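You operate a simulated robot arm through the tools that you are given. There is no shell and no other tool. Be economical: measure what you need, move in short steps, check, and stop when the job is done.

Carry out the task below with a simulated robot arm. There is one attempt and no reset: what you move stays moved.

JOB
Take the red marker and put it on the ledge of the white desk. Press the zero button three times. Take the orange round tub and put it on the shelf of the small white table. Take the green link and put it on the upper near shelf of the bench. The order is free.

Only the result counts: the job must be done as asked and must still hold three seconds after the hand-in. Knocking over, shifting, dropping, spilling or breaking anything else fails it.

ROBOT AND FRAMES
A 7-joint arm with a two-finger parallel gripper on a trunk, on a base that drives. Base frame: it is fixed to the floor where the robot stands at the start and does not move with it; the origin is under the middle of the robot, x ahead of it, y to its left, z up; the surface under the hand at the start is at about z = 0.8. Readings come in m, rad, newtons and seconds.
With the tool pointing down near the work surface it reaches from about 0.36 to 0.86 m from the robot's upright axis, wherever it stands. Its first joint turns from -2.897 to 2.897 rad. Places, roughly: green link [2.75, -5, 1]; ledge of the white desk (82x12 cm) [1.24, -0.22, 1.1]; marker [0.75, 0, 0.75]; orange round tub (8x8x6 cm) [3.9, -4, 0.9]; shelf of the small white table [-0.3, -5.9, 0.3]; upper near shelf of the bench [-2.1, -4.4, 0.5]; zero button [1.7, -1.1, 0.9]. Payload 3.43 kg.
Tool frame: the origin (TCP) lies between the finger pads and is the grasp point; the fingertips stand 0.034 m ahead of it; z points along the fingers, y is the line along which they close. Largest opening 0.128 m; finger width 0.024, thickness 0.012; the body of the gripper, 0.048 by 0.13 m, starts 0.096 m behind the TCP.
Orientation is that of the tool frame in the base frame, as a unit quaternion [w, x, y, z]. With the fingers straight down and closing along the base's y, the tool's x points along the base's -x, its y along +y and its z along -z.

CONTROLS
- The arm moves only by the tool nudge_tool. Its arguments are lists of equal length, an entry for each row: "slide": the shift along the base's x, y, z in m, a list of three; "angular": the turn, a rotation vector about the base's x, y, z in rad, a list of three; "grip": the gripper command, from -1 (fully open) to 1 (shut), values between in proportion. In form: {"slide": [[dx, dy, dz], ...], "angular": [[wx, wy, wz], ...], "grip": [grip, ...]}. A call has 1 to 8 rows; each row is the pose to reach, as a shift and turn from the pose commanded when the call began. Rows are played at 5 a second. More than 0.05 m and 0.15 rad between two rows, or a gripper value outside its range, and nothing of the call is played. Where a pose cannot be reached the arm comes as near as it can. A force on the tool above 40 N (or 10 N above the force at the start of the call, whichever is more), or a blocked arm, ends the call early, and 0.2 s more pass. The fingers move at their own pace (about 0.153 m/s each) and stop on an object; they squeeze with about 40 N. The grip force told is the motor's: it shows also when the fingers shut on nothing. Time passes only in rows, and 0.2 s behind the last, so rows that repeat a pose let the fingers close. It gives the time, the measured TCP pose, the force on the tool (base axes), the opening and the grip force at its end, in the units of the frame above (readings bear some noise), with the torque about the TCP (base axes, N m) and any sound that the robot's microphone picked up.
- Cameras (640 x 400 px; columns grow to the right, rows downward): "scene" is now at [0.1914, -0.0311, 1.5733]; the picture's right is [-0.22, -0.98, 0.00], its down [-0.58, 0.13, -0.80] and it looks along [0.78, -0.18, -0.59] (base axes); focal length 249 px, centre (320, 200). "wrist" rides on the gripper at [0.076, -0.011, -0.16] in the tool frame; the picture's right is [0.15, 0.99, 0.00], its down [-0.88, 0.13, -0.46] and it looks along [-0.45, 0.07, 0.89] (tool axes); focal length 234 px, centre (320, 200). There is no depth. A picture from a camera that has moved, and an enlarged one, comes with that camera's place and axes in the base frame and with its lens. The place of the scene camera against the robot may be out by one fixed shift of up to 0.012 m in any direction.
- snapshot(camera): a new picture of that camera. No time passes.
- base_move(legs): drives the robot by 1 to 6 legs, each [ahead, turn to the left] in m and rad, along the robot's own axes; the way and the turn of a leg run together, so that a leg with both is an arc; at most 1.5 m and 3.142 rad a leg. The arm and the cameras ride along, it lands a little off, and it stops where it bumps. It gives what a move gives.
- turn_head(pan, tilt): turns the head with the scene camera to pan (to the left, within 2.304 rad either way) and tilt (down, from -0.506 to 1.204), counted from straight ahead of the robot. It gives what a move gives.
- enlarge(camera, box): a new picture of the part [left, top, right, bottom] of that camera's present view, enlarged. No time passes.
- close_job(): hands the job in; it is judged then, once.

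Work in short steps. Places have to be worked out from the pictures, the camera data and where the tool is seen: move nearer, look again, correct. Check each grasp and each placing, and mend what went wrong. You have 165 turns and 108 pictures in all, those below and enlarged ones among them. Open the gripper and draw the arm clear of the work before you hand the job in, unless the task says otherwise; then end with one line.

The tools are called after "Request:" by a JSON object that holds its "op" and its "data". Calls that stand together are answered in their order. nudge_tool: Moves the arm, as the interface text tells. Its arguments: {"type":"object","properties":{"slide":{"type":"array"},"angular":{"type":"array"},"grip":{"type":"array"}},"required":["slide","angular","grip"]} The other tools are called the same way: base_move (legs) drives the base; turn_head (pan, tilt) turns the head that bears the scene camera; snapshot (camera) takes a picture; enlarge (camera, box) takes an enlarged picture of a part of a camera's view; close_job () hands the job in.

At the start:

```text
time: 0.0
tcp_pos: [0.4242, -0.2055, 1.3994]
orientation: [0.0, 0.0, 1.0, -0.001]
contact_force: [-1.3, -1.2, 0.3]
ft_torque: [-0.04, -0.02, 0.03]
finger_gap: 0.1279
finger_force: 0.0
robot x, y, heading: [-0.0027, -0.0002, -0.004]
head pan, tilt: [-0.22, 0.637]
```

scene: 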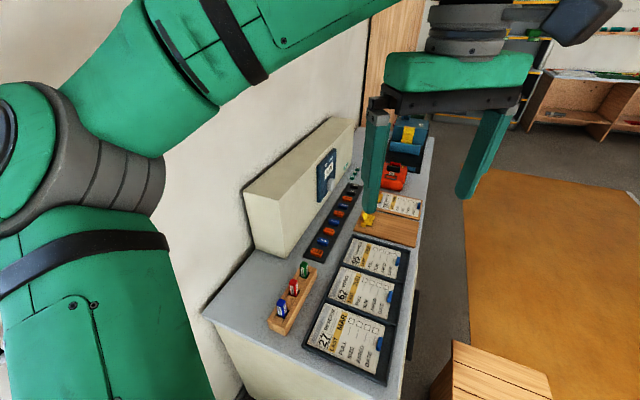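
wrist: 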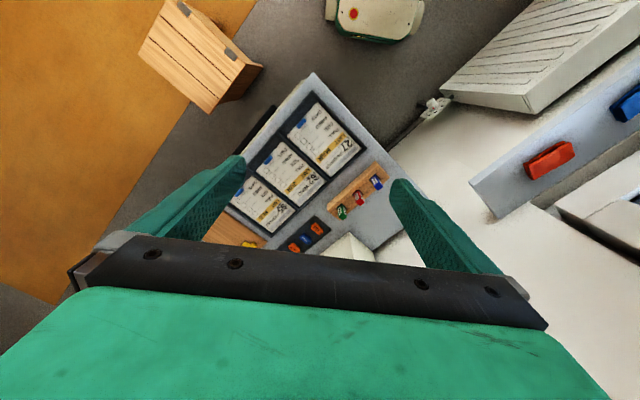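

The red marker appears to be in the wooden holder and the ledge is the top of the white box. I'll look closer.

Request:
{"op": "enlarge", "data": {"camera": "scene", "box": [230, 220, 390, 320]}}

Request:
{"op": "enlarge", "data": {"camera": "scene", "box": [310, 100, 470, 200]}}

Request:
{"op": "enlarge", "data": {"camera": "wrist", "box": [240, 80, 440, 260]}}

```text
4.00 times, centred on (310, 270) of scene
camera zoom: at [0.1914, -0.0311, 1.5733], right [-0.22, -0.98, 0.0], down [-0.58, 0.13, -0.8], along [0.78, -0.18, -0.59], focal length 996 px, centre (360, -80)
```

zoom: 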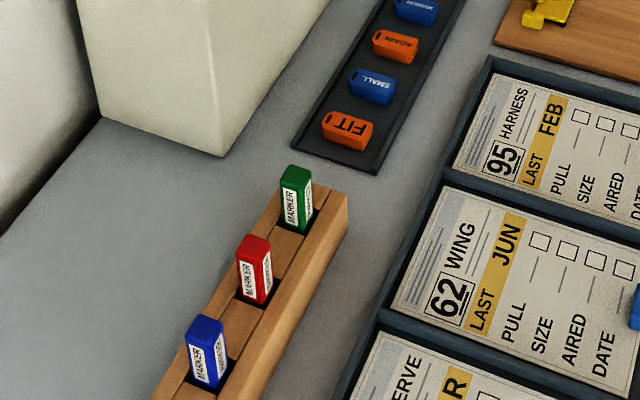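

```text
4.00 times, centred on (390, 150) of scene
camera zoom: at [0.1914, -0.0311, 1.5733], right [-0.22, -0.98, 0.0], down [-0.58, 0.13, -0.8], along [0.78, -0.18, -0.59], focal length 996 px, centre (40, 400)
```

zoom: 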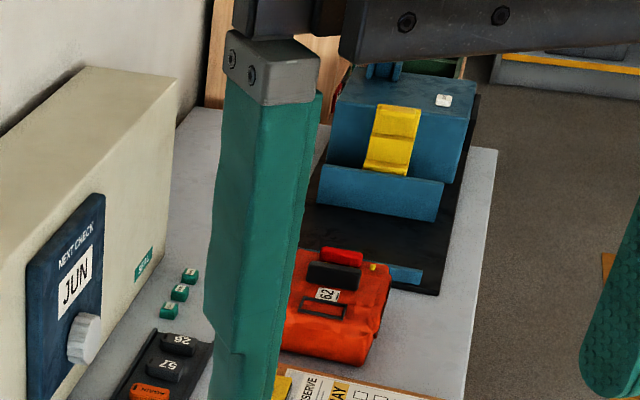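

```text
2.22 times, centred on (340, 170) of wrist
camera zoom: at [0.3487, -0.2172, 1.5605], right [-0.15, 0.99, 0.0], down [0.88, 0.13, 0.46], along [0.45, 0.07, -0.89], focal length 520 px, centre (276, 267)
```

zoom: 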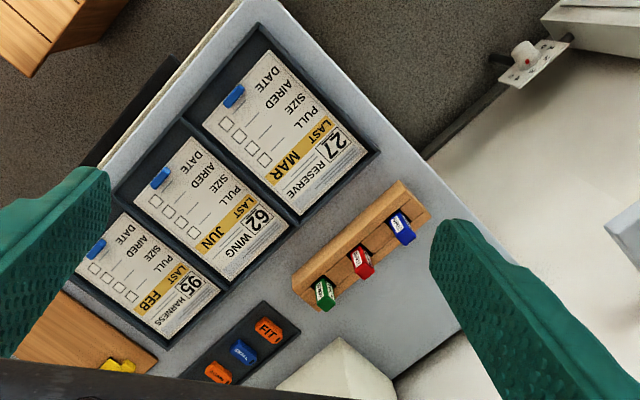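

The marker top is about [0.64, -0.05, 0.95], and the rack and desk are yawed about -0.63. I'll move to hover over the marker with the fingers closing across the rack.

Request:
{"op": "nudge_tool", "data": {"slide": [[0.027, 0.019, -0.031], [0.054, 0.038, -0.062], [0.081, 0.057, -0.093], [0.108, 0.076, -0.125], [0.135, 0.095, -0.156], [0.163, 0.114, -0.187], [0.19, 0.133, -0.218], [0.217, 0.152, -0.25]], "angular": [[0, 0, -0.08], [0, 0, -0.16], [0, 0, -0.24], [0, 0, -0.32], [0, 0, -0.4], [0, 0, -0.48], [0, 0, -0.56], [0, 0, -0.63]], "grip": [-1, -1, -1, -1, -1, -1, -1, -1]}}

Request:
{"op": "snapshot", "data": {"camera": "wrist"}}

Request:
{"op": "snapshot", "data": {"camera": "scene"}}

```text
time: 1.8
tcp_pos: [0.6413, -0.0533, 1.1485]
orientation: [0.0, 0.311, 0.95, 0.001]
contact_force: [0.5, -0.3, -0.4]
ft_torque: [0.02, -0.04, 0.01]
finger_gap: 0.1277
finger_force: 0.0
robot x, y, heading: [-0.0001, -0.0005, -0.0]
head pan, tilt: [-0.22, 0.637]
```

```text
102 pictures are left
camera wrist: at [0.5735, -0.0189, 1.3091], right [0.47, 0.88, 0.0], down [0.79, -0.41, 0.46], along [0.4, -0.21, -0.89], focal length 234 px, centre (320, 200)
```

wrist: 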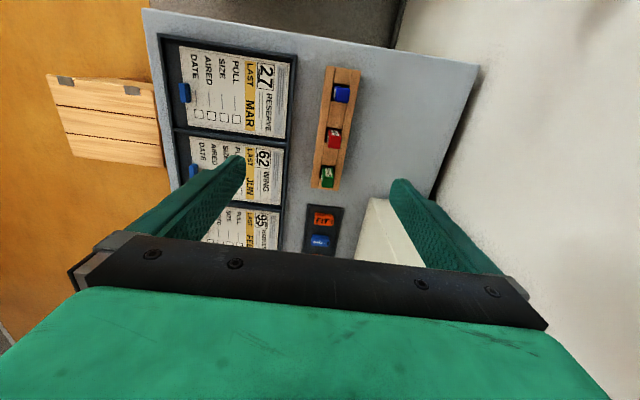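

```text
101 pictures are left
camera scene: at [0.1912, -0.0312, 1.5733], right [-0.22, -0.98, 0.0], down [-0.58, 0.13, -0.8], along [0.78, -0.18, -0.59], focal length 249 px, centre (320, 200)
```

scene: 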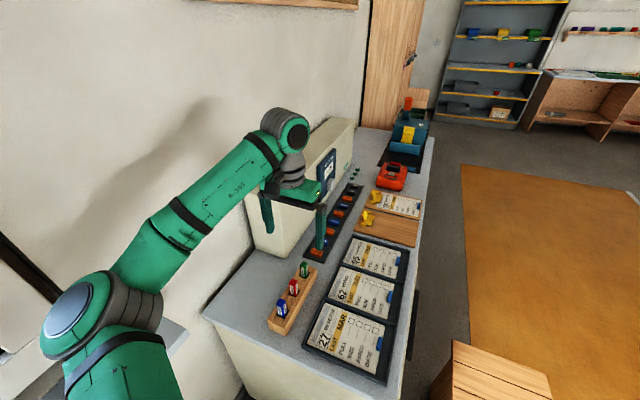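

I'll enlarge the rack in the wrist view for precision.

Request:
{"op": "enlarge", "data": {"camera": "wrist", "box": [280, 60, 400, 200]}}

```text
2.86 times, centred on (340, 130) of wrist
camera zoom: at [0.5735, -0.0189, 1.3091], right [0.47, 0.88, 0.0], down [0.79, -0.41, 0.46], along [0.4, -0.21, -0.89], focal length 669 px, centre (263, 400)
```

zoom: 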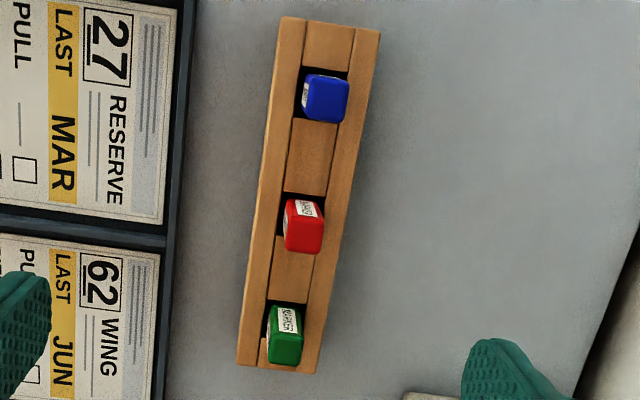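

Refined red marker estimate: [0.667, -0.042, ~0.91]. I'll move above it and look again.

Request:
{"op": "nudge_tool", "data": {"slide": [[0.012, 0.005, -0.04], [0.025, 0.01, -0.08], [0.025, 0.01, -0.115]], "angular": [[0, 0, 0.0], [0, 0, 0.0], [0, 0, 0.0]], "grip": [-1, -1, -1]}}

Request:
{"op": "snapshot", "data": {"camera": "wrist"}}

Request:
{"op": "enlarge", "data": {"camera": "scene", "box": [230, 200, 390, 300]}}

```text
time: 2.6
tcp_pos: [0.6648, -0.0459, 1.0336]
orientation: [0.0, 0.31, 0.951, 0.0]
contact_force: [-0.2, 0.2, -0.5]
ft_torque: [0.02, -0.04, -0.03]
finger_gap: 0.1282
finger_force: 0.1
robot x, y, heading: [-0.0003, -0.0014, 0.005]
head pan, tilt: [-0.22, 0.637]
```

```text
99 pictures are left
camera wrist: at [0.5965, -0.0096, 1.1943], right [0.47, 0.89, 0.0], down [0.79, -0.41, 0.46], along [0.4, -0.21, -0.89], focal length 234 px, centre (320, 200)
```

wrist: 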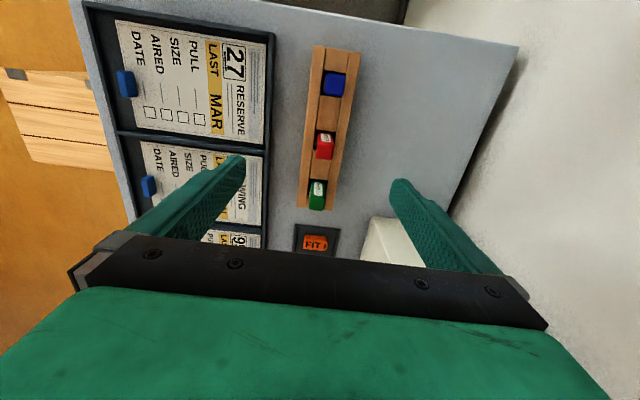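

```text
4.00 times, centred on (310, 250) of scene
camera zoom: at [0.1913, -0.031, 1.5733], right [-0.22, -0.98, 0.0], down [-0.58, 0.13, -0.8], along [0.78, -0.18, -0.59], focal length 996 px, centre (360, 0)
```

zoom: 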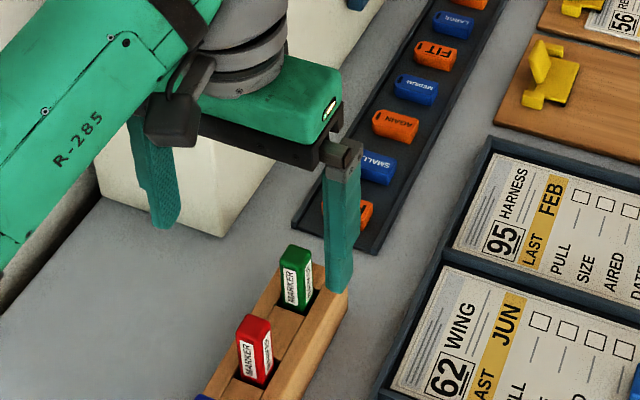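

Marker top is about [0.667, -0.042, 0.912] and the fingers are nearly aligned. I'll descend and close gently.

Request:
{"op": "nudge_tool", "data": {"slide": [[0.002, 0.003, -0.04], [0.003, 0.004, -0.08], [0.003, 0.004, -0.118], [0.003, 0.004, -0.118]], "angular": [[0, 0, 0.0], [0, 0, 0.0], [0, 0, 0.0], [0, 0, 0]], "grip": [-0.5, -0.3, -0.3, -0.3]}}

Request:
{"op": "snapshot", "data": {"camera": "wrist"}}

Request:
{"op": "enlarge", "data": {"camera": "scene", "box": [230, 220, 390, 320]}}

```text
time: 3.6
tcp_pos: [0.6681, -0.038, 0.9173]
orientation: [0.0, 0.31, 0.951, 0.0]
contact_force: [0.3, 0.1, 0.0]
ft_torque: [0.03, 0.01, 0.02]
finger_gap: 0.0832
finger_force: 0.1
robot x, y, heading: [-0.0, -0.0017, 0.001]
head pan, tilt: [-0.22, 0.637]
```

```text
97 pictures are left
camera wrist: at [0.6012, -0.003, 1.0765], right [0.46, 0.89, 0.0], down [0.79, -0.41, 0.46], along [0.4, -0.21, -0.89], focal length 234 px, centre (320, 200)
```

wrist: 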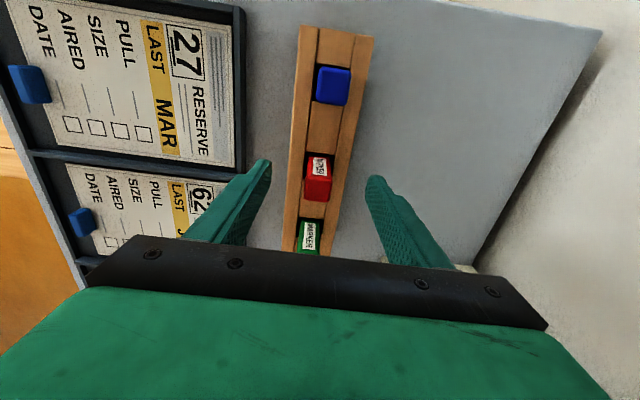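

```text
4.00 times, centred on (310, 270) of scene
camera zoom: at [0.1915, -0.031, 1.5733], right [-0.22, -0.98, 0.0], down [-0.58, 0.13, -0.8], along [0.78, -0.18, -0.59], focal length 996 px, centre (360, -80)
```

zoom: 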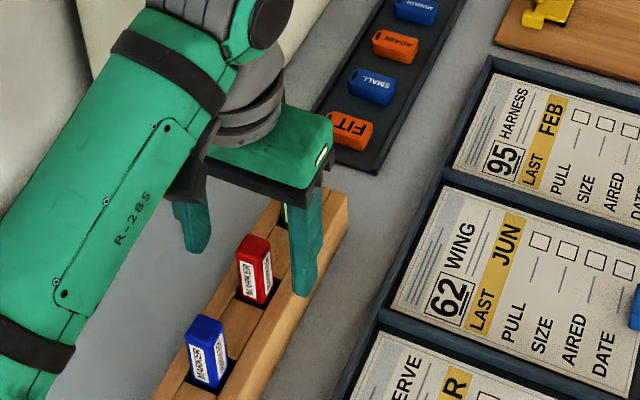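

The fingers straddle the red marker, with its top at TCP level. Closing now.

Request:
{"op": "nudge_tool", "data": {"slide": [[0, 0, -0.006], [0, 0, -0.006], [0, 0, -0.006], [0, 0, -0.006]], "angular": [[0, 0, 0.0], [0, 0, 0.0], [0, 0, 0.0], [0, 0, 0]], "grip": [-0.3, 1, 1, 1]}}

```text
time: 4.6
tcp_pos: [0.6681, -0.0381, 0.9109]
orientation: [0.0, 0.309, 0.951, 0.0]
contact_force: [-0.5, -0.3, 0.0]
ft_torque: [0.0, -0.01, 0.03]
finger_gap: 0.0206
finger_force: 39.9
robot x, y, heading: [-0.0006, 0.0022, 0.006]
head pan, tilt: [-0.22, 0.637]
```

Gripped at 20.6 mm. I'll lift straight up.

Request:
{"op": "nudge_tool", "data": {"slide": [[0, 0, 0.04], [0, 0, 0.08], [0, 0, 0.12], [0, 0, 0.16], [0, 0, 0.2], [0, 0, 0.24], [0, 0, 0.28], [0, 0, 0.32]], "angular": [[0, 0, 0.0], [0, 0, 0.0], [0, 0, 0.0], [0, 0, 0], [0, 0, 0], [0, 0, 0], [0, 0, 0], [0, 0, 0]], "grip": [1, 1, 1, 1, 1, 1, 1, 1]}}

Request:
{"op": "snapshot", "data": {"camera": "wrist"}}

Request:
{"op": "snapshot", "data": {"camera": "scene"}}

```text
time: 6.4
tcp_pos: [0.6708, -0.0392, 1.2323]
orientation: [0.001, 0.309, 0.951, 0.0]
contact_force: [-0.1, -0.6, -0.5]
ft_torque: [0.02, 0.01, 0.01]
finger_gap: 0.0206
finger_force: 39.6
robot x, y, heading: [0.0038, -0.0004, 0.002]
head pan, tilt: [-0.22, 0.637]
```

```text
95 pictures are left
camera wrist: at [0.6033, -0.0036, 1.3918], right [0.46, 0.89, 0.0], down [0.79, -0.41, 0.46], along [0.4, -0.21, -0.89], focal length 234 px, centre (320, 200)
```

wrist: 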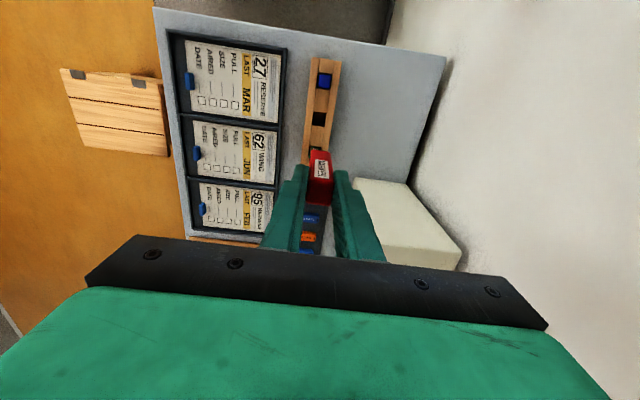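

```text
94 pictures are left
camera scene: at [0.1918, -0.0309, 1.5732], right [-0.22, -0.98, 0.0], down [-0.58, 0.13, -0.8], along [0.78, -0.18, -0.59], focal length 249 px, centre (320, 200)
```

scene: 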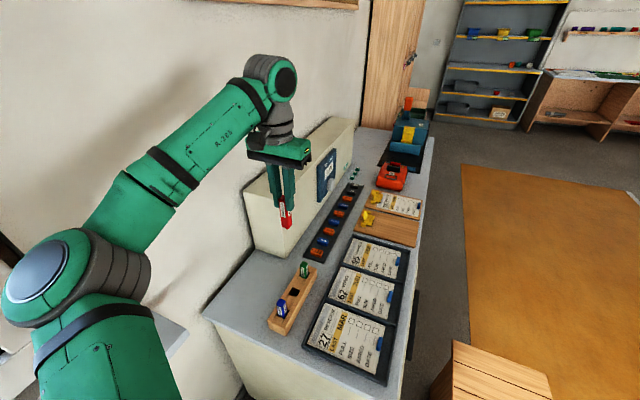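

Marker held. I'll measure the ledge top and the marker length in an enlarged scene view.

Request:
{"op": "enlarge", "data": {"camera": "scene", "box": [230, 105, 390, 265]}}

Request:
{"op": "enlarge", "data": {"camera": "wrist", "box": [290, 120, 490, 280]}}

```text
2.50 times, centred on (310, 185) of scene
camera zoom: at [0.1918, -0.0309, 1.5732], right [-0.22, -0.98, 0.0], down [-0.58, 0.13, -0.8], along [0.78, -0.18, -0.59], focal length 623 px, centre (345, 238)
```

zoom: 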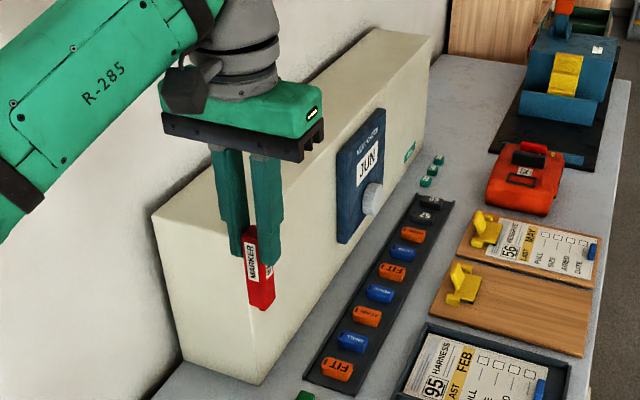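

```text
2.50 times, centred on (390, 200) of wrist
camera zoom: at [0.6033, -0.0036, 1.3918], right [0.46, 0.89, 0.0], down [0.79, -0.41, 0.46], along [0.4, -0.21, -0.89], focal length 585 px, centre (145, 200)
```

zoom: 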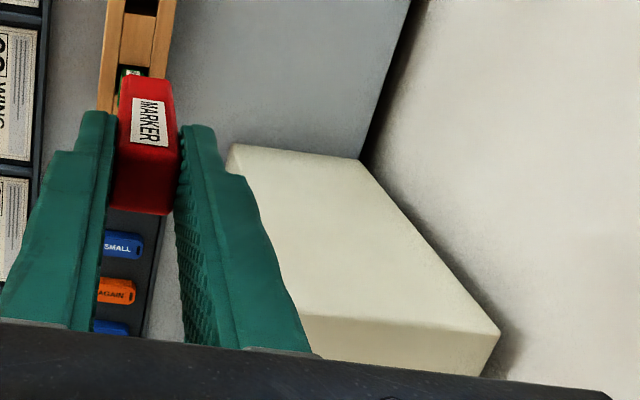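

Ledge top is about z=1.10, near end centre about (0.88, 0.025), and the marker bottom is about 9 cm below the TCP. I'll reach out to a point about 5 cm in from the near end, (0.92, 0.0).

Request:
{"op": "nudge_tool", "data": {"slide": [[0.042, 0.006, 0.01], [0.084, 0.012, 0.015], [0.126, 0.018, 0.018], [0.168, 0.024, 0.018], [0.21, 0.03, 0.018], [0.249, 0.037, 0.018], [0.249, 0.037, 0.018]], "angular": [[0, 0, 0], [0, 0, 0], [0, 0, 0], [0, 0, 0], [0, 0, 0], [0, 0, 0], [0, 0, 0]], "grip": [1, 1, 1, 1, 1, 1, 1]}}

Request:
{"op": "snapshot", "data": {"camera": "scene"}}

Request:
{"op": "snapshot", "data": {"camera": "wrist"}}

```text
time: 8.0
tcp_pos: [0.8435, 0.0027, 1.2411]
orientation: [0.0, 0.31, 0.951, 0.0]
contact_force: [-0.4, -0.3, -0.1]
ft_torque: [0.02, 0.02, -0.01]
finger_gap: 0.0206
finger_force: 39.8
out of reach, approached as far as the arm can: row 5, 6, 7
robot x, y, heading: [0.0025, -0.0007, 0.002]
head pan, tilt: [-0.22, 0.637]
```

```text
91 pictures are left
camera scene: at [0.1914, -0.0312, 1.5733], right [-0.22, -0.98, 0.0], down [-0.58, 0.13, -0.8], along [0.78, -0.18, -0.59], focal length 249 px, centre (320, 200)
```

scene: 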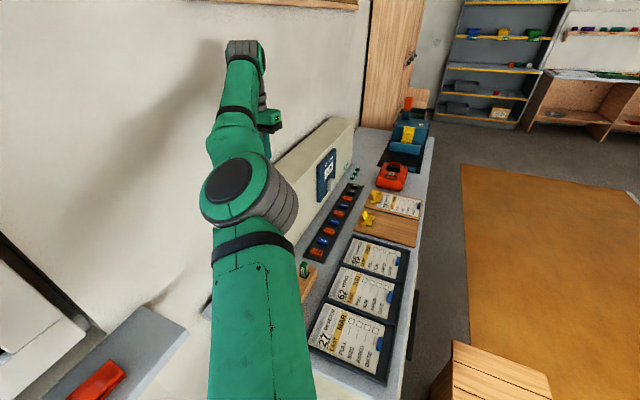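

```text
90 pictures are left
camera wrist: at [0.7762, 0.0382, 1.4023], right [0.46, 0.89, 0.0], down [0.79, -0.41, 0.46], along [0.4, -0.21, -0.89], focal length 234 px, centre (320, 200)
```

wrist: 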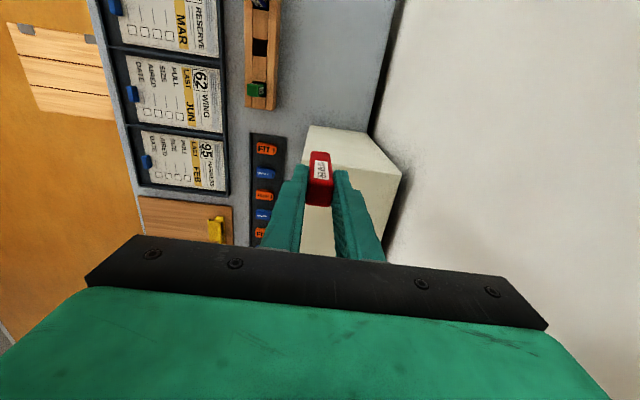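

I'm just short of reach, so I'll drive the base ahead by 10 cm.

Request:
{"op": "base_move", "data": {"legs": [[0.1, 0]]}}

Request:
{"op": "enlarge", "data": {"camera": "wrist", "box": [220, 100, 440, 260]}}

```text
time: 9.2
tcp_pos: [0.9456, 0.0043, 1.2414]
orientation: [-0.001, 0.31, 0.951, 0.0]
contact_force: [-0.7, 0.3, -0.8]
ft_torque: [0.03, 0.01, -0.02]
finger_gap: 0.0205
finger_force: 40.3
robot x, y, heading: [0.1009, -0.0, 0.001]
head pan, tilt: [-0.22, 0.637]
```

```text
2.50 times, centred on (330, 180) of wrist
camera zoom: at [0.8777, 0.0392, 1.4023], right [0.46, 0.89, 0.0], down [0.79, -0.41, 0.46], along [0.4, -0.21, -0.89], focal length 585 px, centre (295, 250)
```

zoom: 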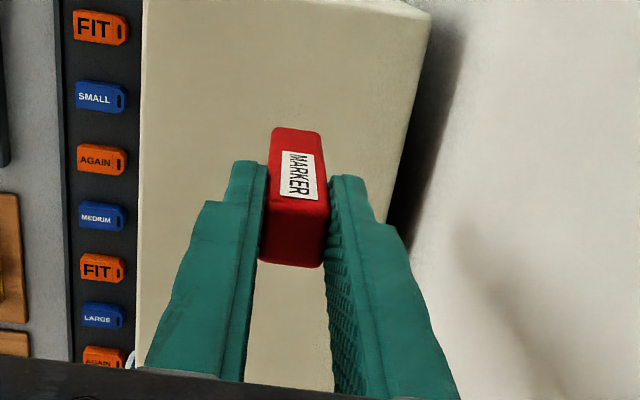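

The ledge is under the marker (about 6 cm inside the near end, 1 cm wallward of centre). I'll shift slightly and lower.

Request:
{"op": "nudge_tool", "data": {"slide": [[-0.003, -0.004, -0.015], [-0.005, -0.007, -0.03], [-0.005, -0.007, -0.04]], "angular": [[0, 0, 0], [0, 0, 0], [0, 0, 0]], "grip": [1, 1, 1]}}

Request:
{"op": "enlarge", "data": {"camera": "wrist", "box": [220, 100, 440, 260]}}

Request:
{"op": "enlarge", "data": {"camera": "scene", "box": [200, 50, 400, 210]}}

```text
time: 9.9
tcp_pos: [0.9403, -0.0026, 1.2009]
orientation: [0.0, 0.309, 0.951, 0.001]
contact_force: [-0.1, 0.3, -0.3]
ft_torque: [-0.02, -0.01, 0.02]
finger_gap: 0.0206
finger_force: 40.3
robot x, y, heading: [0.0991, -0.0014, 0.007]
head pan, tilt: [-0.22, 0.637]
```

```text
2.50 times, centred on (330, 180) of wrist
camera zoom: at [0.8723, 0.0328, 1.362], right [0.46, 0.89, 0.0], down [0.79, -0.41, 0.46], along [0.4, -0.21, -0.89], focal length 585 px, centre (295, 250)
```

zoom: 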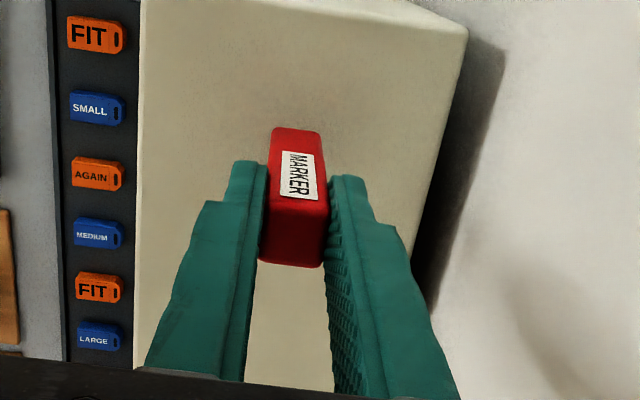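

```text
2.50 times, centred on (300, 130) of scene
camera zoom: at [0.2929, -0.0308, 1.5733], right [-0.22, -0.98, 0.0], down [-0.58, 0.13, -0.8], along [0.79, -0.17, -0.59], focal length 623 px, centre (370, 375)
```

zoom: 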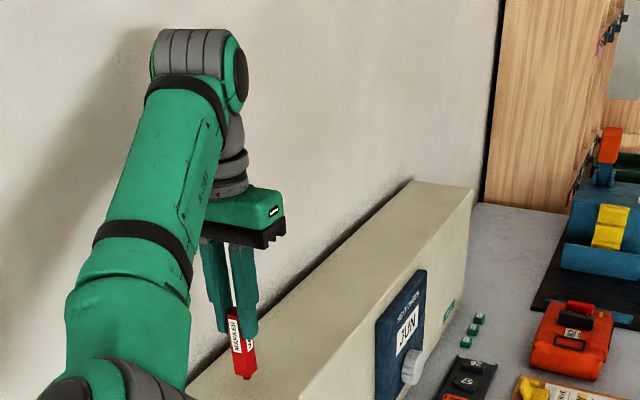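

The bottom seems almost on the ledge. I'll lower in small steps until contact.

Request:
{"op": "nudge_tool", "data": {"slide": [[0, 0, -0.004], [0, 0, -0.008], [0, 0, -0.01]], "angular": [[0, 0, 0], [0, 0, 0], [0, 0, 0]], "grip": [1, 1, 1]}}

```text
time: 10.8
tcp_pos: [0.9404, -0.0032, 1.1939]
orientation: [0.002, 0.31, 0.951, 0.0]
contact_force: [0.1, -1.5, 19.1]
ft_torque: [-0.05, -0.06, -0.01]
finger_gap: 0.0206
finger_force: 40.5
robot x, y, heading: [0.0998, -0.0015, 0.003]
head pan, tilt: [-0.22, 0.637]
```

Contact at z≈1.194. I'll relieve the force slightly, then open gradually.

Request:
{"op": "nudge_tool", "data": {"slide": [[0, 0, 0.002], [0, 0, 0.002], [0, 0, 0.002], [0, 0, 0.002], [0, 0, 0.002]], "angular": [[0, 0, 0], [0, 0, 0], [0, 0, 0], [0, 0, 0], [0, 0, 0]], "grip": [1, 0.6, 0.4, 0.3, 0.3]}}

Request:
{"op": "enlarge", "data": {"camera": "wrist", "box": [220, 100, 440, 260]}}

```text
time: 11.9
tcp_pos: [0.9411, -0.0031, 1.1928]
orientation: [0.0, 0.309, 0.951, 0.0]
contact_force: [0.2, -1.0, -0.1]
ft_torque: [-0.01, -0.03, 0.0]
finger_gap: 0.0448
finger_force: 0.0
robot x, y, heading: [0.0998, 0.0005, 0.002]
head pan, tilt: [-0.22, 0.637]
```

```text
2.50 times, centred on (330, 180) of wrist
camera zoom: at [0.8732, 0.0321, 1.3533], right [0.46, 0.89, 0.0], down [0.79, -0.41, 0.46], along [0.4, -0.21, -0.89], focal length 585 px, centre (295, 250)
```

zoom: 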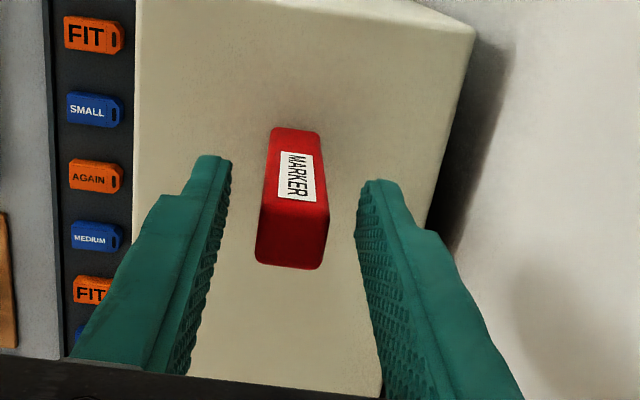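

The marker stands upright on the ledge. I'll rise straight up.

Request:
{"op": "nudge_tool", "data": {"slide": [[0, 0, 0.03], [0, 0, 0.07], [0, 0, 0.11], [0, 0, 0.15]], "angular": [[0, 0, 0], [0, 0, 0], [0, 0, 0], [0, 0, 0]], "grip": [0.3, 0.3, 0.3, 0.3]}}

Request:
{"op": "snapshot", "data": {"camera": "scene"}}

Request:
{"op": "snapshot", "data": {"camera": "wrist"}}

```text
time: 12.9
tcp_pos: [0.913, -0.0023, 1.3249]
orientation: [0.003, 0.312, 0.95, 0.002]
contact_force: [0.8, -0.6, 0.0]
ft_torque: [0.03, 0.01, 0.04]
finger_gap: 0.0448
finger_force: 0.0
out of reach, approached as far as the arm can: row 3, 4
robot x, y, heading: [0.1012, -0.0016, 0.002]
head pan, tilt: [-0.22, 0.637]
```

```text
85 pictures are left
camera scene: at [0.293, -0.0309, 1.5732], right [-0.22, -0.98, 0.0], down [-0.58, 0.13, -0.8], along [0.79, -0.17, -0.59], focal length 249 px, centre (320, 200)
```

scene: 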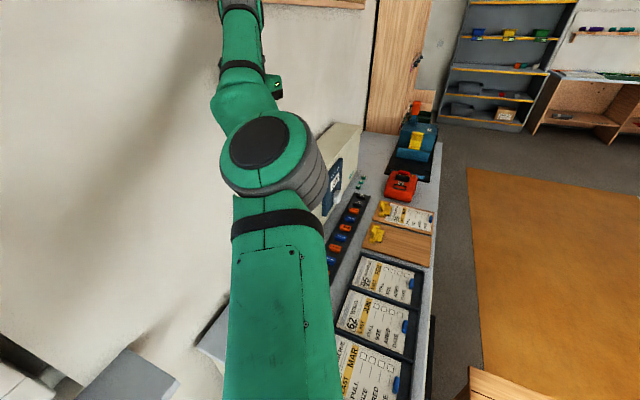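

```text
84 pictures are left
camera wrist: at [0.8449, 0.0333, 1.485], right [0.47, 0.88, 0.0], down [0.78, -0.42, 0.46], along [0.41, -0.21, -0.89], focal length 234 px, centre (320, 200)
```

wrist: 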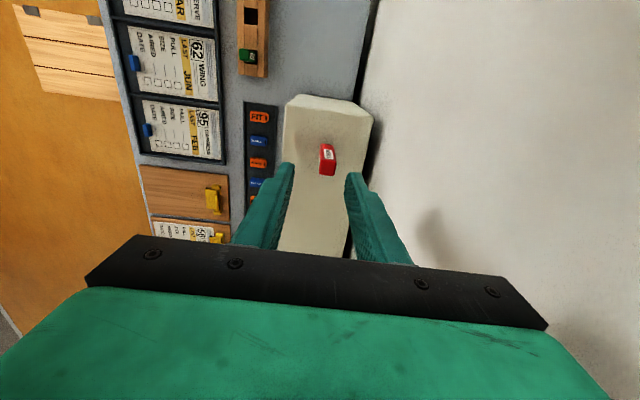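

Marker is standing stably. I'll retract the arm to a compact carry pose.

Request:
{"op": "nudge_tool", "data": {"slide": [[-0.04, 0, 0.01], [-0.08, 0, 0.02], [-0.12, 0, 0.03], [-0.16, 0, 0.04], [-0.2, -0.02, 0.05], [-0.24, -0.04, 0.06], [-0.28, -0.06, 0.07], [-0.32, -0.08, 0.08]], "angular": [[0, 0, 0.08], [0, 0, 0.16], [0, 0, 0.24], [0, 0, 0.32], [0, 0, 0.4], [0, 0, 0.48], [0, 0, 0.56], [0, 0, 0.63]], "grip": [1, 1, 1, 1, 1, 1, 1, 1]}}

Request:
{"op": "turn_head", "data": {"pan": -0.9, "tilt": 0.6}}

Request:
{"op": "snapshot", "data": {"camera": "scene"}}

```text
time: 14.9
tcp_pos: [0.7736, 0.0702, 1.3035]
orientation: [-0.137, -0.276, 0.951, 0.035]
contact_force: [1.0, -1.2, -0.2]
ft_torque: [0.17, 0.0, -0.02]
finger_gap: 0.0001
finger_force: 33.4
out of reach, approached as far as the arm can: row 1, 2, 3, 4, 5, 6, 7
robot x, y, heading: [0.1035, 0.0015, 0.003]
head pan, tilt: [-0.22, 0.637]
stopped in row 8: the arm was blocked; the commanded pose is now the measured one
```

```text
time: 16.0
tcp_pos: [0.7717, 0.0734, 1.3043]
orientation: [-0.135, -0.277, 0.951, 0.034]
contact_force: [-0.5, -0.3, -0.4]
ft_torque: [0.01, -0.02, -0.03]
finger_gap: 0.0
finger_force: 33.0
robot x, y, heading: [0.1039, 0.0008, 0.004]
head pan, tilt: [-0.901, 0.6]
```

```text
83 pictures are left
camera scene: at [0.2641, -0.0808, 1.5764], right [-0.78, -0.62, 0.0], down [-0.35, 0.44, -0.83], along [0.51, -0.64, -0.56], focal length 249 px, centre (320, 200)
```

scene: 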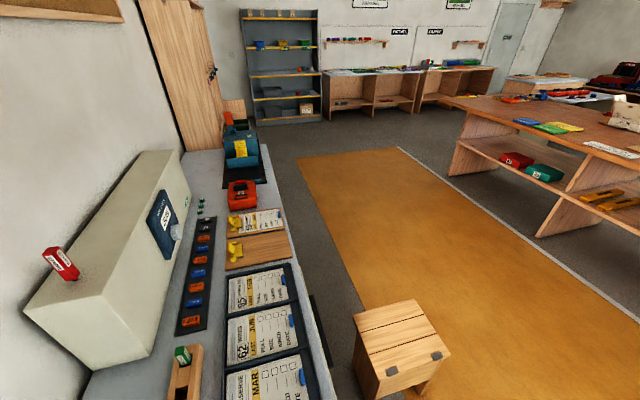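

The arm got blocked in an odd configuration. I'll look left to see it.

Request:
{"op": "turn_head", "data": {"pan": 0.1, "tilt": 0.4}}

Request:
{"op": "snapshot", "data": {"camera": "scene"}}

Request:
{"op": "snapshot", "data": {"camera": "wrist"}}

```text
time: 17.3
tcp_pos: [0.7723, 0.0734, 1.303]
orientation: [-0.136, -0.277, 0.951, 0.034]
contact_force: [0.0, -0.6, -0.7]
ft_torque: [0.0, 0.01, 0.04]
finger_gap: 0.0
finger_force: 33.0
robot x, y, heading: [0.1027, 0.0001, -0.004]
head pan, tilt: [0.099, 0.4]
```

```text
82 pictures are left
camera scene: at [0.3011, -0.0024, 1.5946], right [0.1, -0.99, 0.0], down [-0.39, -0.04, -0.92], along [0.92, 0.09, -0.39], focal length 249 px, centre (320, 200)
```

scene: 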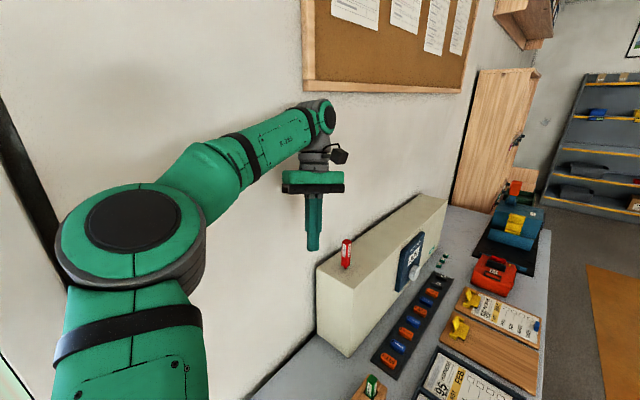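

```text
81 pictures are left
camera wrist: at [0.7618, 0.0243, 1.4754], right [-0.63, 0.76, 0.17], down [0.77, 0.59, 0.25], along [0.08, 0.29, -0.95], focal length 234 px, centre (320, 200)
```

wrist: 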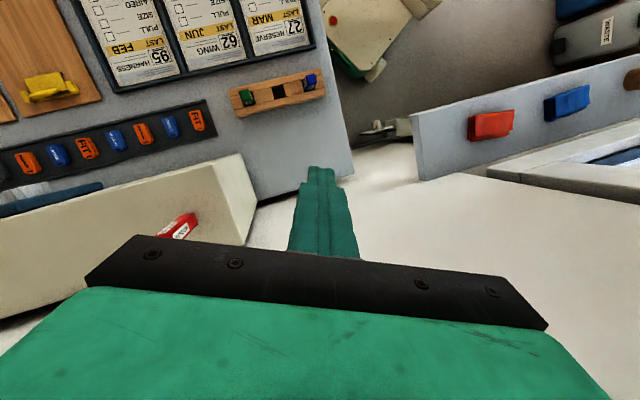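

The gripper is away from the marker, near the wall. I'll pull it back toward the robot and away from the wall, restoring the straight-down orientation.

Request:
{"op": "nudge_tool", "data": {"slide": [[-0.02, -0.03, 0.01], [-0.045, -0.06, 0.02], [-0.075, -0.09, 0.03], [-0.105, -0.12, 0.04], [-0.135, -0.15, 0.05], [-0.165, -0.18, 0.06], [-0.195, -0.21, 0.065], [-0.225, -0.24, 0.07]], "angular": [[0, 0, 0], [-0.01, -0.04, -0.08], [-0.02, -0.08, -0.16], [-0.03, -0.12, -0.24], [-0.04, -0.16, -0.32], [-0.05, -0.2, -0.4], [-0.06, -0.24, -0.48], [-0.069, -0.276, -0.562]], "grip": [1, 1, 1, 1, 1, 1, 1, 1]}}

Request:
{"op": "snapshot", "data": {"camera": "scene"}}

```text
time: 19.1
tcp_pos: [0.5472, -0.1664, 1.3745]
orientation: [0.0, -0.001, 1.0, 0.0]
contact_force: [1.0, 1.3, -0.5]
ft_torque: [-0.05, 0.02, 0.01]
finger_gap: 0.0
finger_force: 33.0
robot x, y, heading: [0.1064, -0.0002, 0.006]
head pan, tilt: [0.099, 0.4]
```

```text
80 pictures are left
camera scene: at [0.3011, -0.0019, 1.5946], right [0.1, -0.99, 0.0], down [-0.39, -0.04, -0.92], along [0.92, 0.09, -0.39], focal length 249 px, centre (320, 200)
```

scene: 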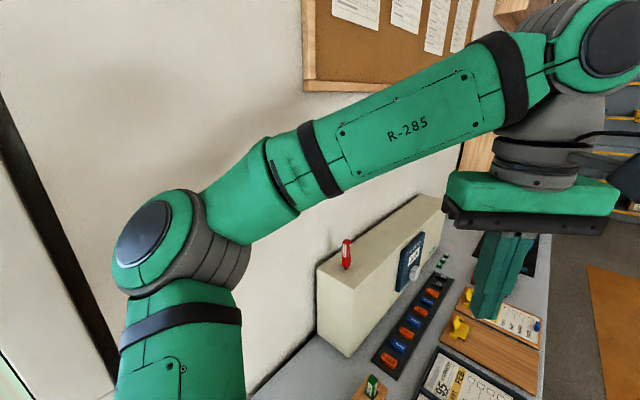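

Now I'll survey the room for driving: right and rear.

Request:
{"op": "turn_head", "data": {"pan": -1.6, "tilt": 0.45}}

Request:
{"op": "snapshot", "data": {"camera": "scene"}}

Request:
{"op": "turn_head", "data": {"pan": -2.3, "tilt": 0.45}}

Request:
{"op": "snapshot", "data": {"camera": "scene"}}

```text
time: 20.8
tcp_pos: [0.5479, -0.1646, 1.3759]
orientation: [0.0, -0.001, 1.0, 0.0]
contact_force: [0.4, 0.0, -0.8]
ft_torque: [0.0, 0.03, -0.01]
finger_gap: 0.0001
finger_force: 32.8
robot x, y, heading: [0.1033, -0.0039, 0.001]
head pan, tilt: [-1.6, 0.45]
```

```text
79 pictures are left
camera scene: at [0.2065, -0.1037, 1.59], right [-1.0, 0.03, 0.0], down [0.01, 0.44, -0.9], along [-0.02, -0.9, -0.44], focal length 249 px, centre (320, 200)
```

scene: 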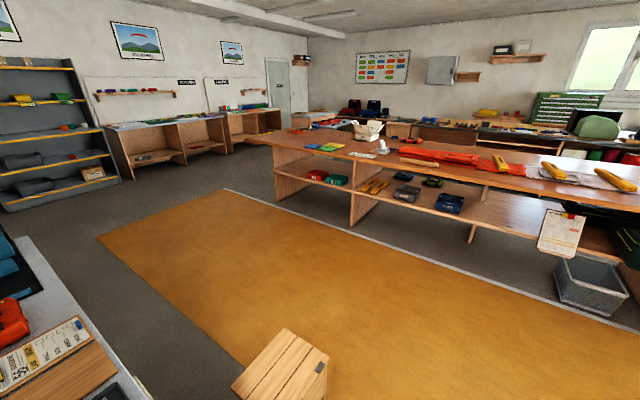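

```text
time: 21.9
tcp_pos: [0.5482, -0.1659, 1.3755]
orientation: [0.0, -0.001, 1.0, 0.0]
contact_force: [-0.5, -0.2, -1.1]
ft_torque: [0.03, -0.01, -0.01]
finger_gap: 0.0001
finger_force: 33.0
robot x, y, heading: [0.101, -0.0032, 0.001]
head pan, tilt: [-2.3, 0.45]
```

```text
78 pictures are left
camera scene: at [0.1479, -0.0805, 1.59], right [-0.75, 0.66, 0.0], down [0.29, 0.33, -0.9], along [-0.6, -0.67, -0.44], focal length 249 px, centre (320, 200)
```

scene: 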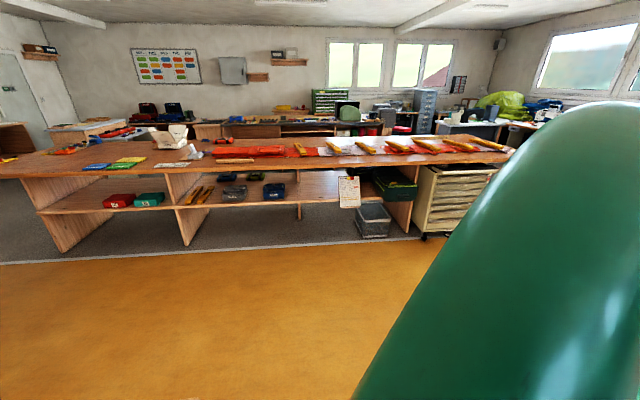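

The orange tub looks to be on the grey shelving, the link on a far workbench, and the target bench behind the big one. The crate blocks the desk's front, so I'll back off and go around it: first waypoint about (-0.45, -1.2).

Request:
{"op": "base_move", "data": {"legs": [[-0.2, 0], [0, -1.855], [1.25, 0], [0, 1.68]]}}

Request:
{"op": "turn_head", "data": {"pan": 0.2, "tilt": 0.45}}

Request:
{"op": "snapshot", "data": {"camera": "scene"}}

```text
time: 39.2
tcp_pos: [-0.051, -1.4538, 1.3733]
orientation: [0.0, 0.084, 0.997, 0.001]
contact_force: [0.9, -1.0, -0.5]
ft_torque: [0.0, 0.0, 0.01]
finger_gap: 0.0
finger_force: 32.7
robot x, y, heading: [-0.4633, -1.214, -0.166]
head pan, tilt: [-2.3, 0.45]
```

```text
time: 41.4
tcp_pos: [-0.05, -1.4532, 1.3751]
orientation: [0.0, 0.085, 0.996, 0.0]
contact_force: [0.2, -0.4, 0.2]
ft_torque: [0.0, -0.03, -0.02]
finger_gap: 0.0002
finger_force: 33.0
robot x, y, heading: [-0.4627, -1.219, -0.168]
head pan, tilt: [0.201, 0.45]
```

```text
77 pictures are left
camera scene: at [-0.265, -1.2411, 1.59], right [0.03, -1.0, 0.0], down [-0.43, -0.01, -0.9], along [0.9, 0.03, -0.44], focal length 249 px, centre (320, 200)
```

scene: 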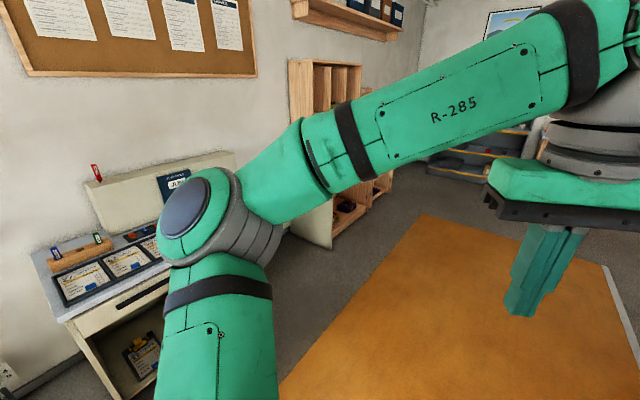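

Path ahead is clear. Driving along the desk front to about (1.16, -1.49).

Request:
{"op": "base_move", "data": {"legs": [[1.45, 0], [0.2, 0]]}}

Request:
{"op": "turn_head", "data": {"pan": 1.0, "tilt": 0.65}}

Request:
{"op": "snapshot", "data": {"camera": "scene"}}

```text
time: 49.8
tcp_pos: [1.5676, -1.7316, 1.3747]
orientation: [0.0, 0.085, 0.996, 0.0]
contact_force: [-0.9, 0.4, 0.1]
ft_torque: [0.0, 0.02, -0.01]
finger_gap: 0.0
finger_force: 32.5
robot x, y, heading: [1.1545, -1.4915, -0.169]
head pan, tilt: [0.201, 0.45]
```

```text
time: 50.9
tcp_pos: [1.5673, -1.7325, 1.3751]
orientation: [0.0, 0.086, 0.996, 0.001]
contact_force: [0.5, -0.2, 0.7]
ft_torque: [-0.01, -0.02, 0.0]
finger_gap: 0.0001
finger_force: 33.1
robot x, y, heading: [1.1593, -1.494, -0.17]
head pan, tilt: [1.0, 0.649]
```

```text
76 pictures are left
camera scene: at [1.321, -1.4574, 1.5722], right [0.74, -0.67, 0.0], down [-0.41, -0.45, -0.8], along [0.54, 0.59, -0.6], focal length 249 px, centre (320, 200)
```

scene: 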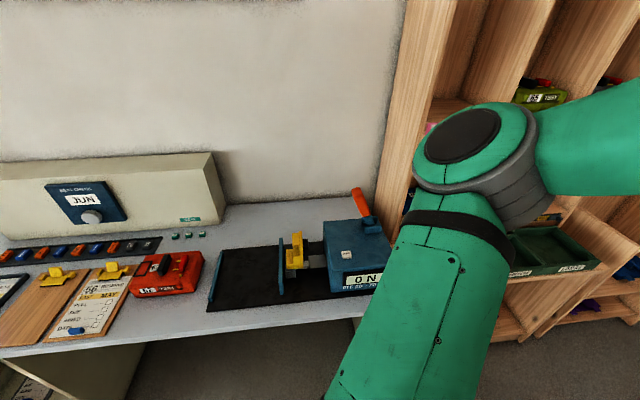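

Request:
{"op": "enlarge", "data": {"camera": "scene", "box": [200, 170, 400, 320]}}

Request:
{"op": "enlarge", "data": {"camera": "scene", "box": [120, 170, 250, 310]}}

```text
2.67 times, centred on (300, 245) of scene
camera zoom: at [1.321, -1.4574, 1.5722], right [0.74, -0.67, 0.0], down [-0.41, -0.45, -0.8], along [0.54, 0.59, -0.6], focal length 664 px, centre (373, 80)
```

zoom: 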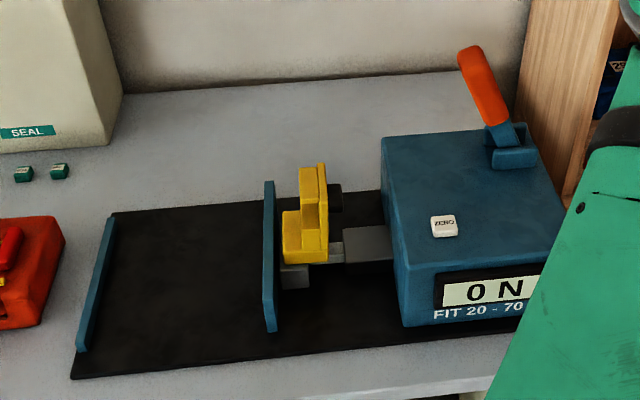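

```text
2.86 times, centred on (185, 240) of scene
camera zoom: at [1.321, -1.4574, 1.5722], right [0.74, -0.67, 0.0], down [-0.41, -0.45, -0.8], along [0.54, 0.59, -0.6], focal length 712 px, centre (706, 86)
```

zoom: 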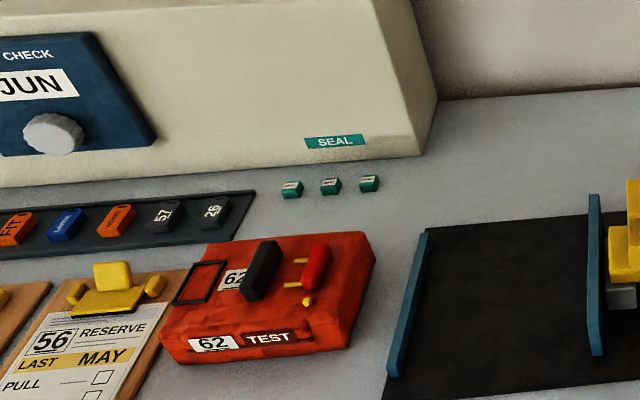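

The ZERO button is confirmed on the blue tester at about [1.745, -1.11, 0.944]. I'll move the closed gripper toward it via (1.60, -1.38, 1.30), clear of the wood cabinet.

Request:
{"op": "nudge_tool", "data": {"slide": [[0.004, 0.044, -0.01], [0.008, 0.088, -0.02], [0.012, 0.132, -0.03], [0.016, 0.176, -0.04], [0.02, 0.22, -0.05], [0.025, 0.264, -0.06], [0.029, 0.308, -0.07], [0.033, 0.352, -0.075]], "angular": [[0, 0, 0], [0, 0, 0], [0, 0, 0], [0, 0, 0], [0, 0, 0], [0, 0, 0], [0, 0, 0], [0, 0, 0]], "grip": [1, 1, 1, 1, 1, 1, 1, 1]}}

Request:
{"op": "nudge_tool", "data": {"slide": [[0.02, 0.035, -0.02], [0.04, 0.07, -0.045], [0.06, 0.105, -0.07], [0.08, 0.14, -0.095], [0.1, 0.175, -0.12], [0.12, 0.21, -0.145], [0.14, 0.245, -0.165], [0.145, 0.27, -0.18]], "angular": [[0, 0, 0], [0, 0, 0], [0, 0, 0], [0, 0, 0], [0, 0, 0], [0, 0, 0], [0, 0, 0], [0, 0, 0]], "grip": [1, 1, 1, 1, 1, 1, 1, 1]}}

Request:
{"op": "snapshot", "data": {"camera": "wrist"}}

Request:
{"op": "snapshot", "data": {"camera": "scene"}}

```text
time: 52.7
tcp_pos: [1.6, -1.3797, 1.301]
orientation: [0.001, 0.087, 0.996, 0.001]
contact_force: [0.9, -0.8, 1.0]
ft_torque: [0.06, 0.03, -0.01]
finger_gap: 0.0
finger_force: 32.5
robot x, y, heading: [1.1529, -1.4931, -0.169]
head pan, tilt: [1.0, 0.649]
```

```text
time: 54.5
tcp_pos: [1.7453, -1.1117, 1.1205]
orientation: [0.0, 0.087, 0.996, 0.001]
contact_force: [1.4, -0.5, 0.4]
ft_torque: [0.06, -0.05, 0.01]
finger_gap: 0.0
finger_force: 33.2
robot x, y, heading: [1.1563, -1.4932, -0.17]
head pan, tilt: [1.0, 0.649]
```

```text
73 pictures are left
camera wrist: at [1.6687, -1.1104, 1.2813], right [0.03, 1.0, 0.0], down [0.89, -0.02, 0.46], along [0.46, -0.01, -0.89], focal length 234 px, centre (320, 200)
```

wrist: 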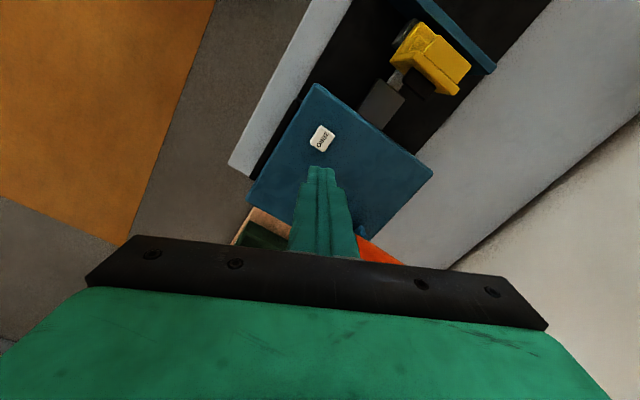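

```text
72 pictures are left
camera scene: at [1.3208, -1.4573, 1.5722], right [0.74, -0.67, 0.0], down [-0.41, -0.45, -0.8], along [0.54, 0.59, -0.6], focal length 249 px, centre (320, 200)
```

scene: 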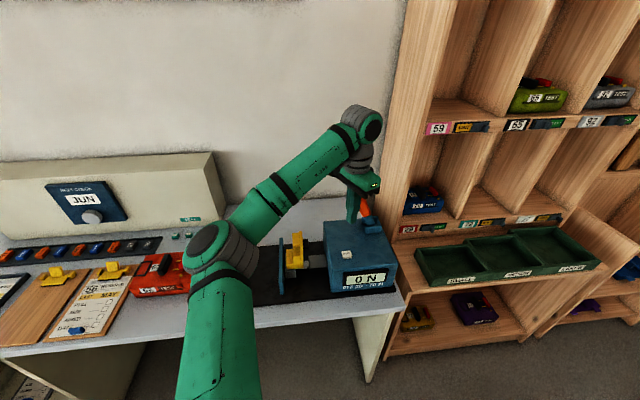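

The wrist view puts the button exactly on the tool axis. I'll descend to about 1 cm above it.

Request:
{"op": "nudge_tool", "data": {"slide": [[0, 0, -0.04], [0, 0, -0.08], [0, 0, -0.11], [0, 0, -0.125]], "angular": [[0, 0, 0], [0, 0, 0], [0, 0, 0], [0, 0, 0]], "grip": [1, 1, 1, 1]}}

Request:
{"op": "enlarge", "data": {"camera": "wrist", "box": [240, 100, 400, 250]}}

Request:
{"op": "enlarge", "data": {"camera": "scene", "box": [280, 170, 420, 300]}}

```text
time: 55.5
tcp_pos: [1.7449, -1.111, 0.9954]
orientation: [0.001, 0.086, 0.996, 0.001]
contact_force: [-0.3, 0.1, -0.8]
ft_torque: [-0.01, 0.04, -0.02]
finger_gap: 0.0002
finger_force: 32.9
robot x, y, heading: [1.1601, -1.4902, -0.174]
head pan, tilt: [1.0, 0.649]
```

```text
2.67 times, centred on (320, 175) of wrist
camera zoom: at [1.6691, -1.109, 1.1554], right [0.02, 1.0, 0.0], down [0.89, -0.02, 0.46], along [0.46, -0.01, -0.89], focal length 624 px, centre (320, 267)
```

zoom: 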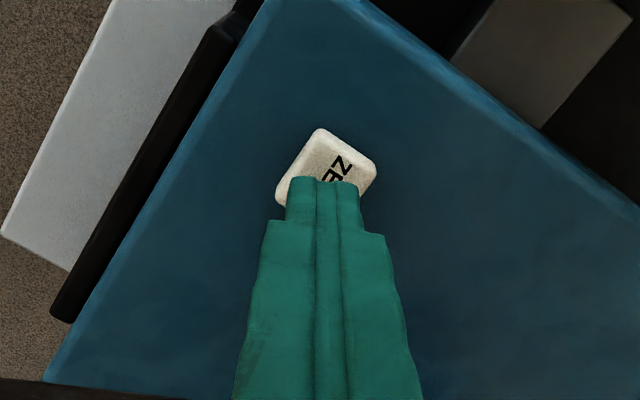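

```text
3.08 times, centred on (350, 235) of scene
camera zoom: at [1.3208, -1.4572, 1.5722], right [0.74, -0.67, 0.0], down [-0.41, -0.45, -0.8], along [0.54, 0.59, -0.6], focal length 766 px, centre (228, 92)
```

zoom: 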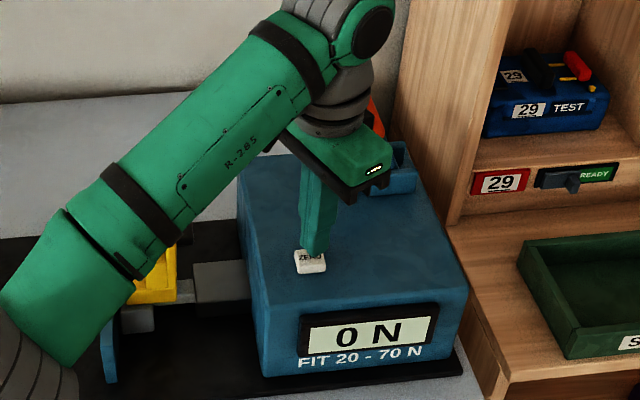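

About 1 cm above; I'll shift 5 mm toward the button's centre and do the first press in small steps.

Request:
{"op": "nudge_tool", "data": {"slide": [[-0.005, 0.002, -0.008], [-0.005, 0.002, -0.013], [-0.005, 0.002, -0.017], [-0.005, 0.002, -0.02]], "angular": [[0, 0, 0], [0, 0, 0], [0, 0, 0], [0, 0, 0]], "grip": [1, 1, 1, 1]}}

```text
time: 56.5
tcp_pos: [1.7399, -1.1094, 0.9761]
orientation: [0.001, 0.086, 0.996, 0.001]
contact_force: [0.8, -3.5, 8.6]
ft_torque: [-0.09, -0.02, 0.02]
finger_gap: 0.0
finger_force: 33.1
robot x, y, heading: [1.16, -1.4891, -0.17]
head pan, tilt: [1.0, 0.649]
heard: click
```

A click: press one registered. I'll release fully and check.

Request:
{"op": "nudge_tool", "data": {"slide": [[0, 0, 0.01], [0, 0, 0.02], [0, 0, 0.02]], "angular": [[0, 0, 0], [0, 0, 0], [0, 0, 0]], "grip": [1, 1, 1]}}

Request:
{"op": "nudge_tool", "data": {"slide": [[0, 0, -0.008], [0, 0, -0.013], [0, 0, -0.017], [0, 0, -0.02]], "angular": [[0, 0, 0], [0, 0, 0], [0, 0, 0], [0, 0, 0]], "grip": [1, 1, 1, 1]}}

```text
time: 57.3
tcp_pos: [1.7409, -1.1079, 0.9946]
orientation: [0.0, 0.085, 0.996, 0.0]
contact_force: [0.3, -0.3, 0.9]
ft_torque: [-0.02, -0.01, 0.05]
finger_gap: 0.0001
finger_force: 33.4
robot x, y, heading: [1.1579, -1.4934, -0.17]
head pan, tilt: [1.0, 0.649]
```

```text
time: 58.3
tcp_pos: [1.7421, -1.1083, 0.9757]
orientation: [-0.001, 0.085, 0.996, 0.001]
contact_force: [-2.5, 1.4, 8.4]
ft_torque: [0.05, 0.11, 0.04]
finger_gap: 0.0
finger_force: 33.1
robot x, y, heading: [1.1568, -1.4919, -0.176]
head pan, tilt: [1.0, 0.649]
heard: click
```

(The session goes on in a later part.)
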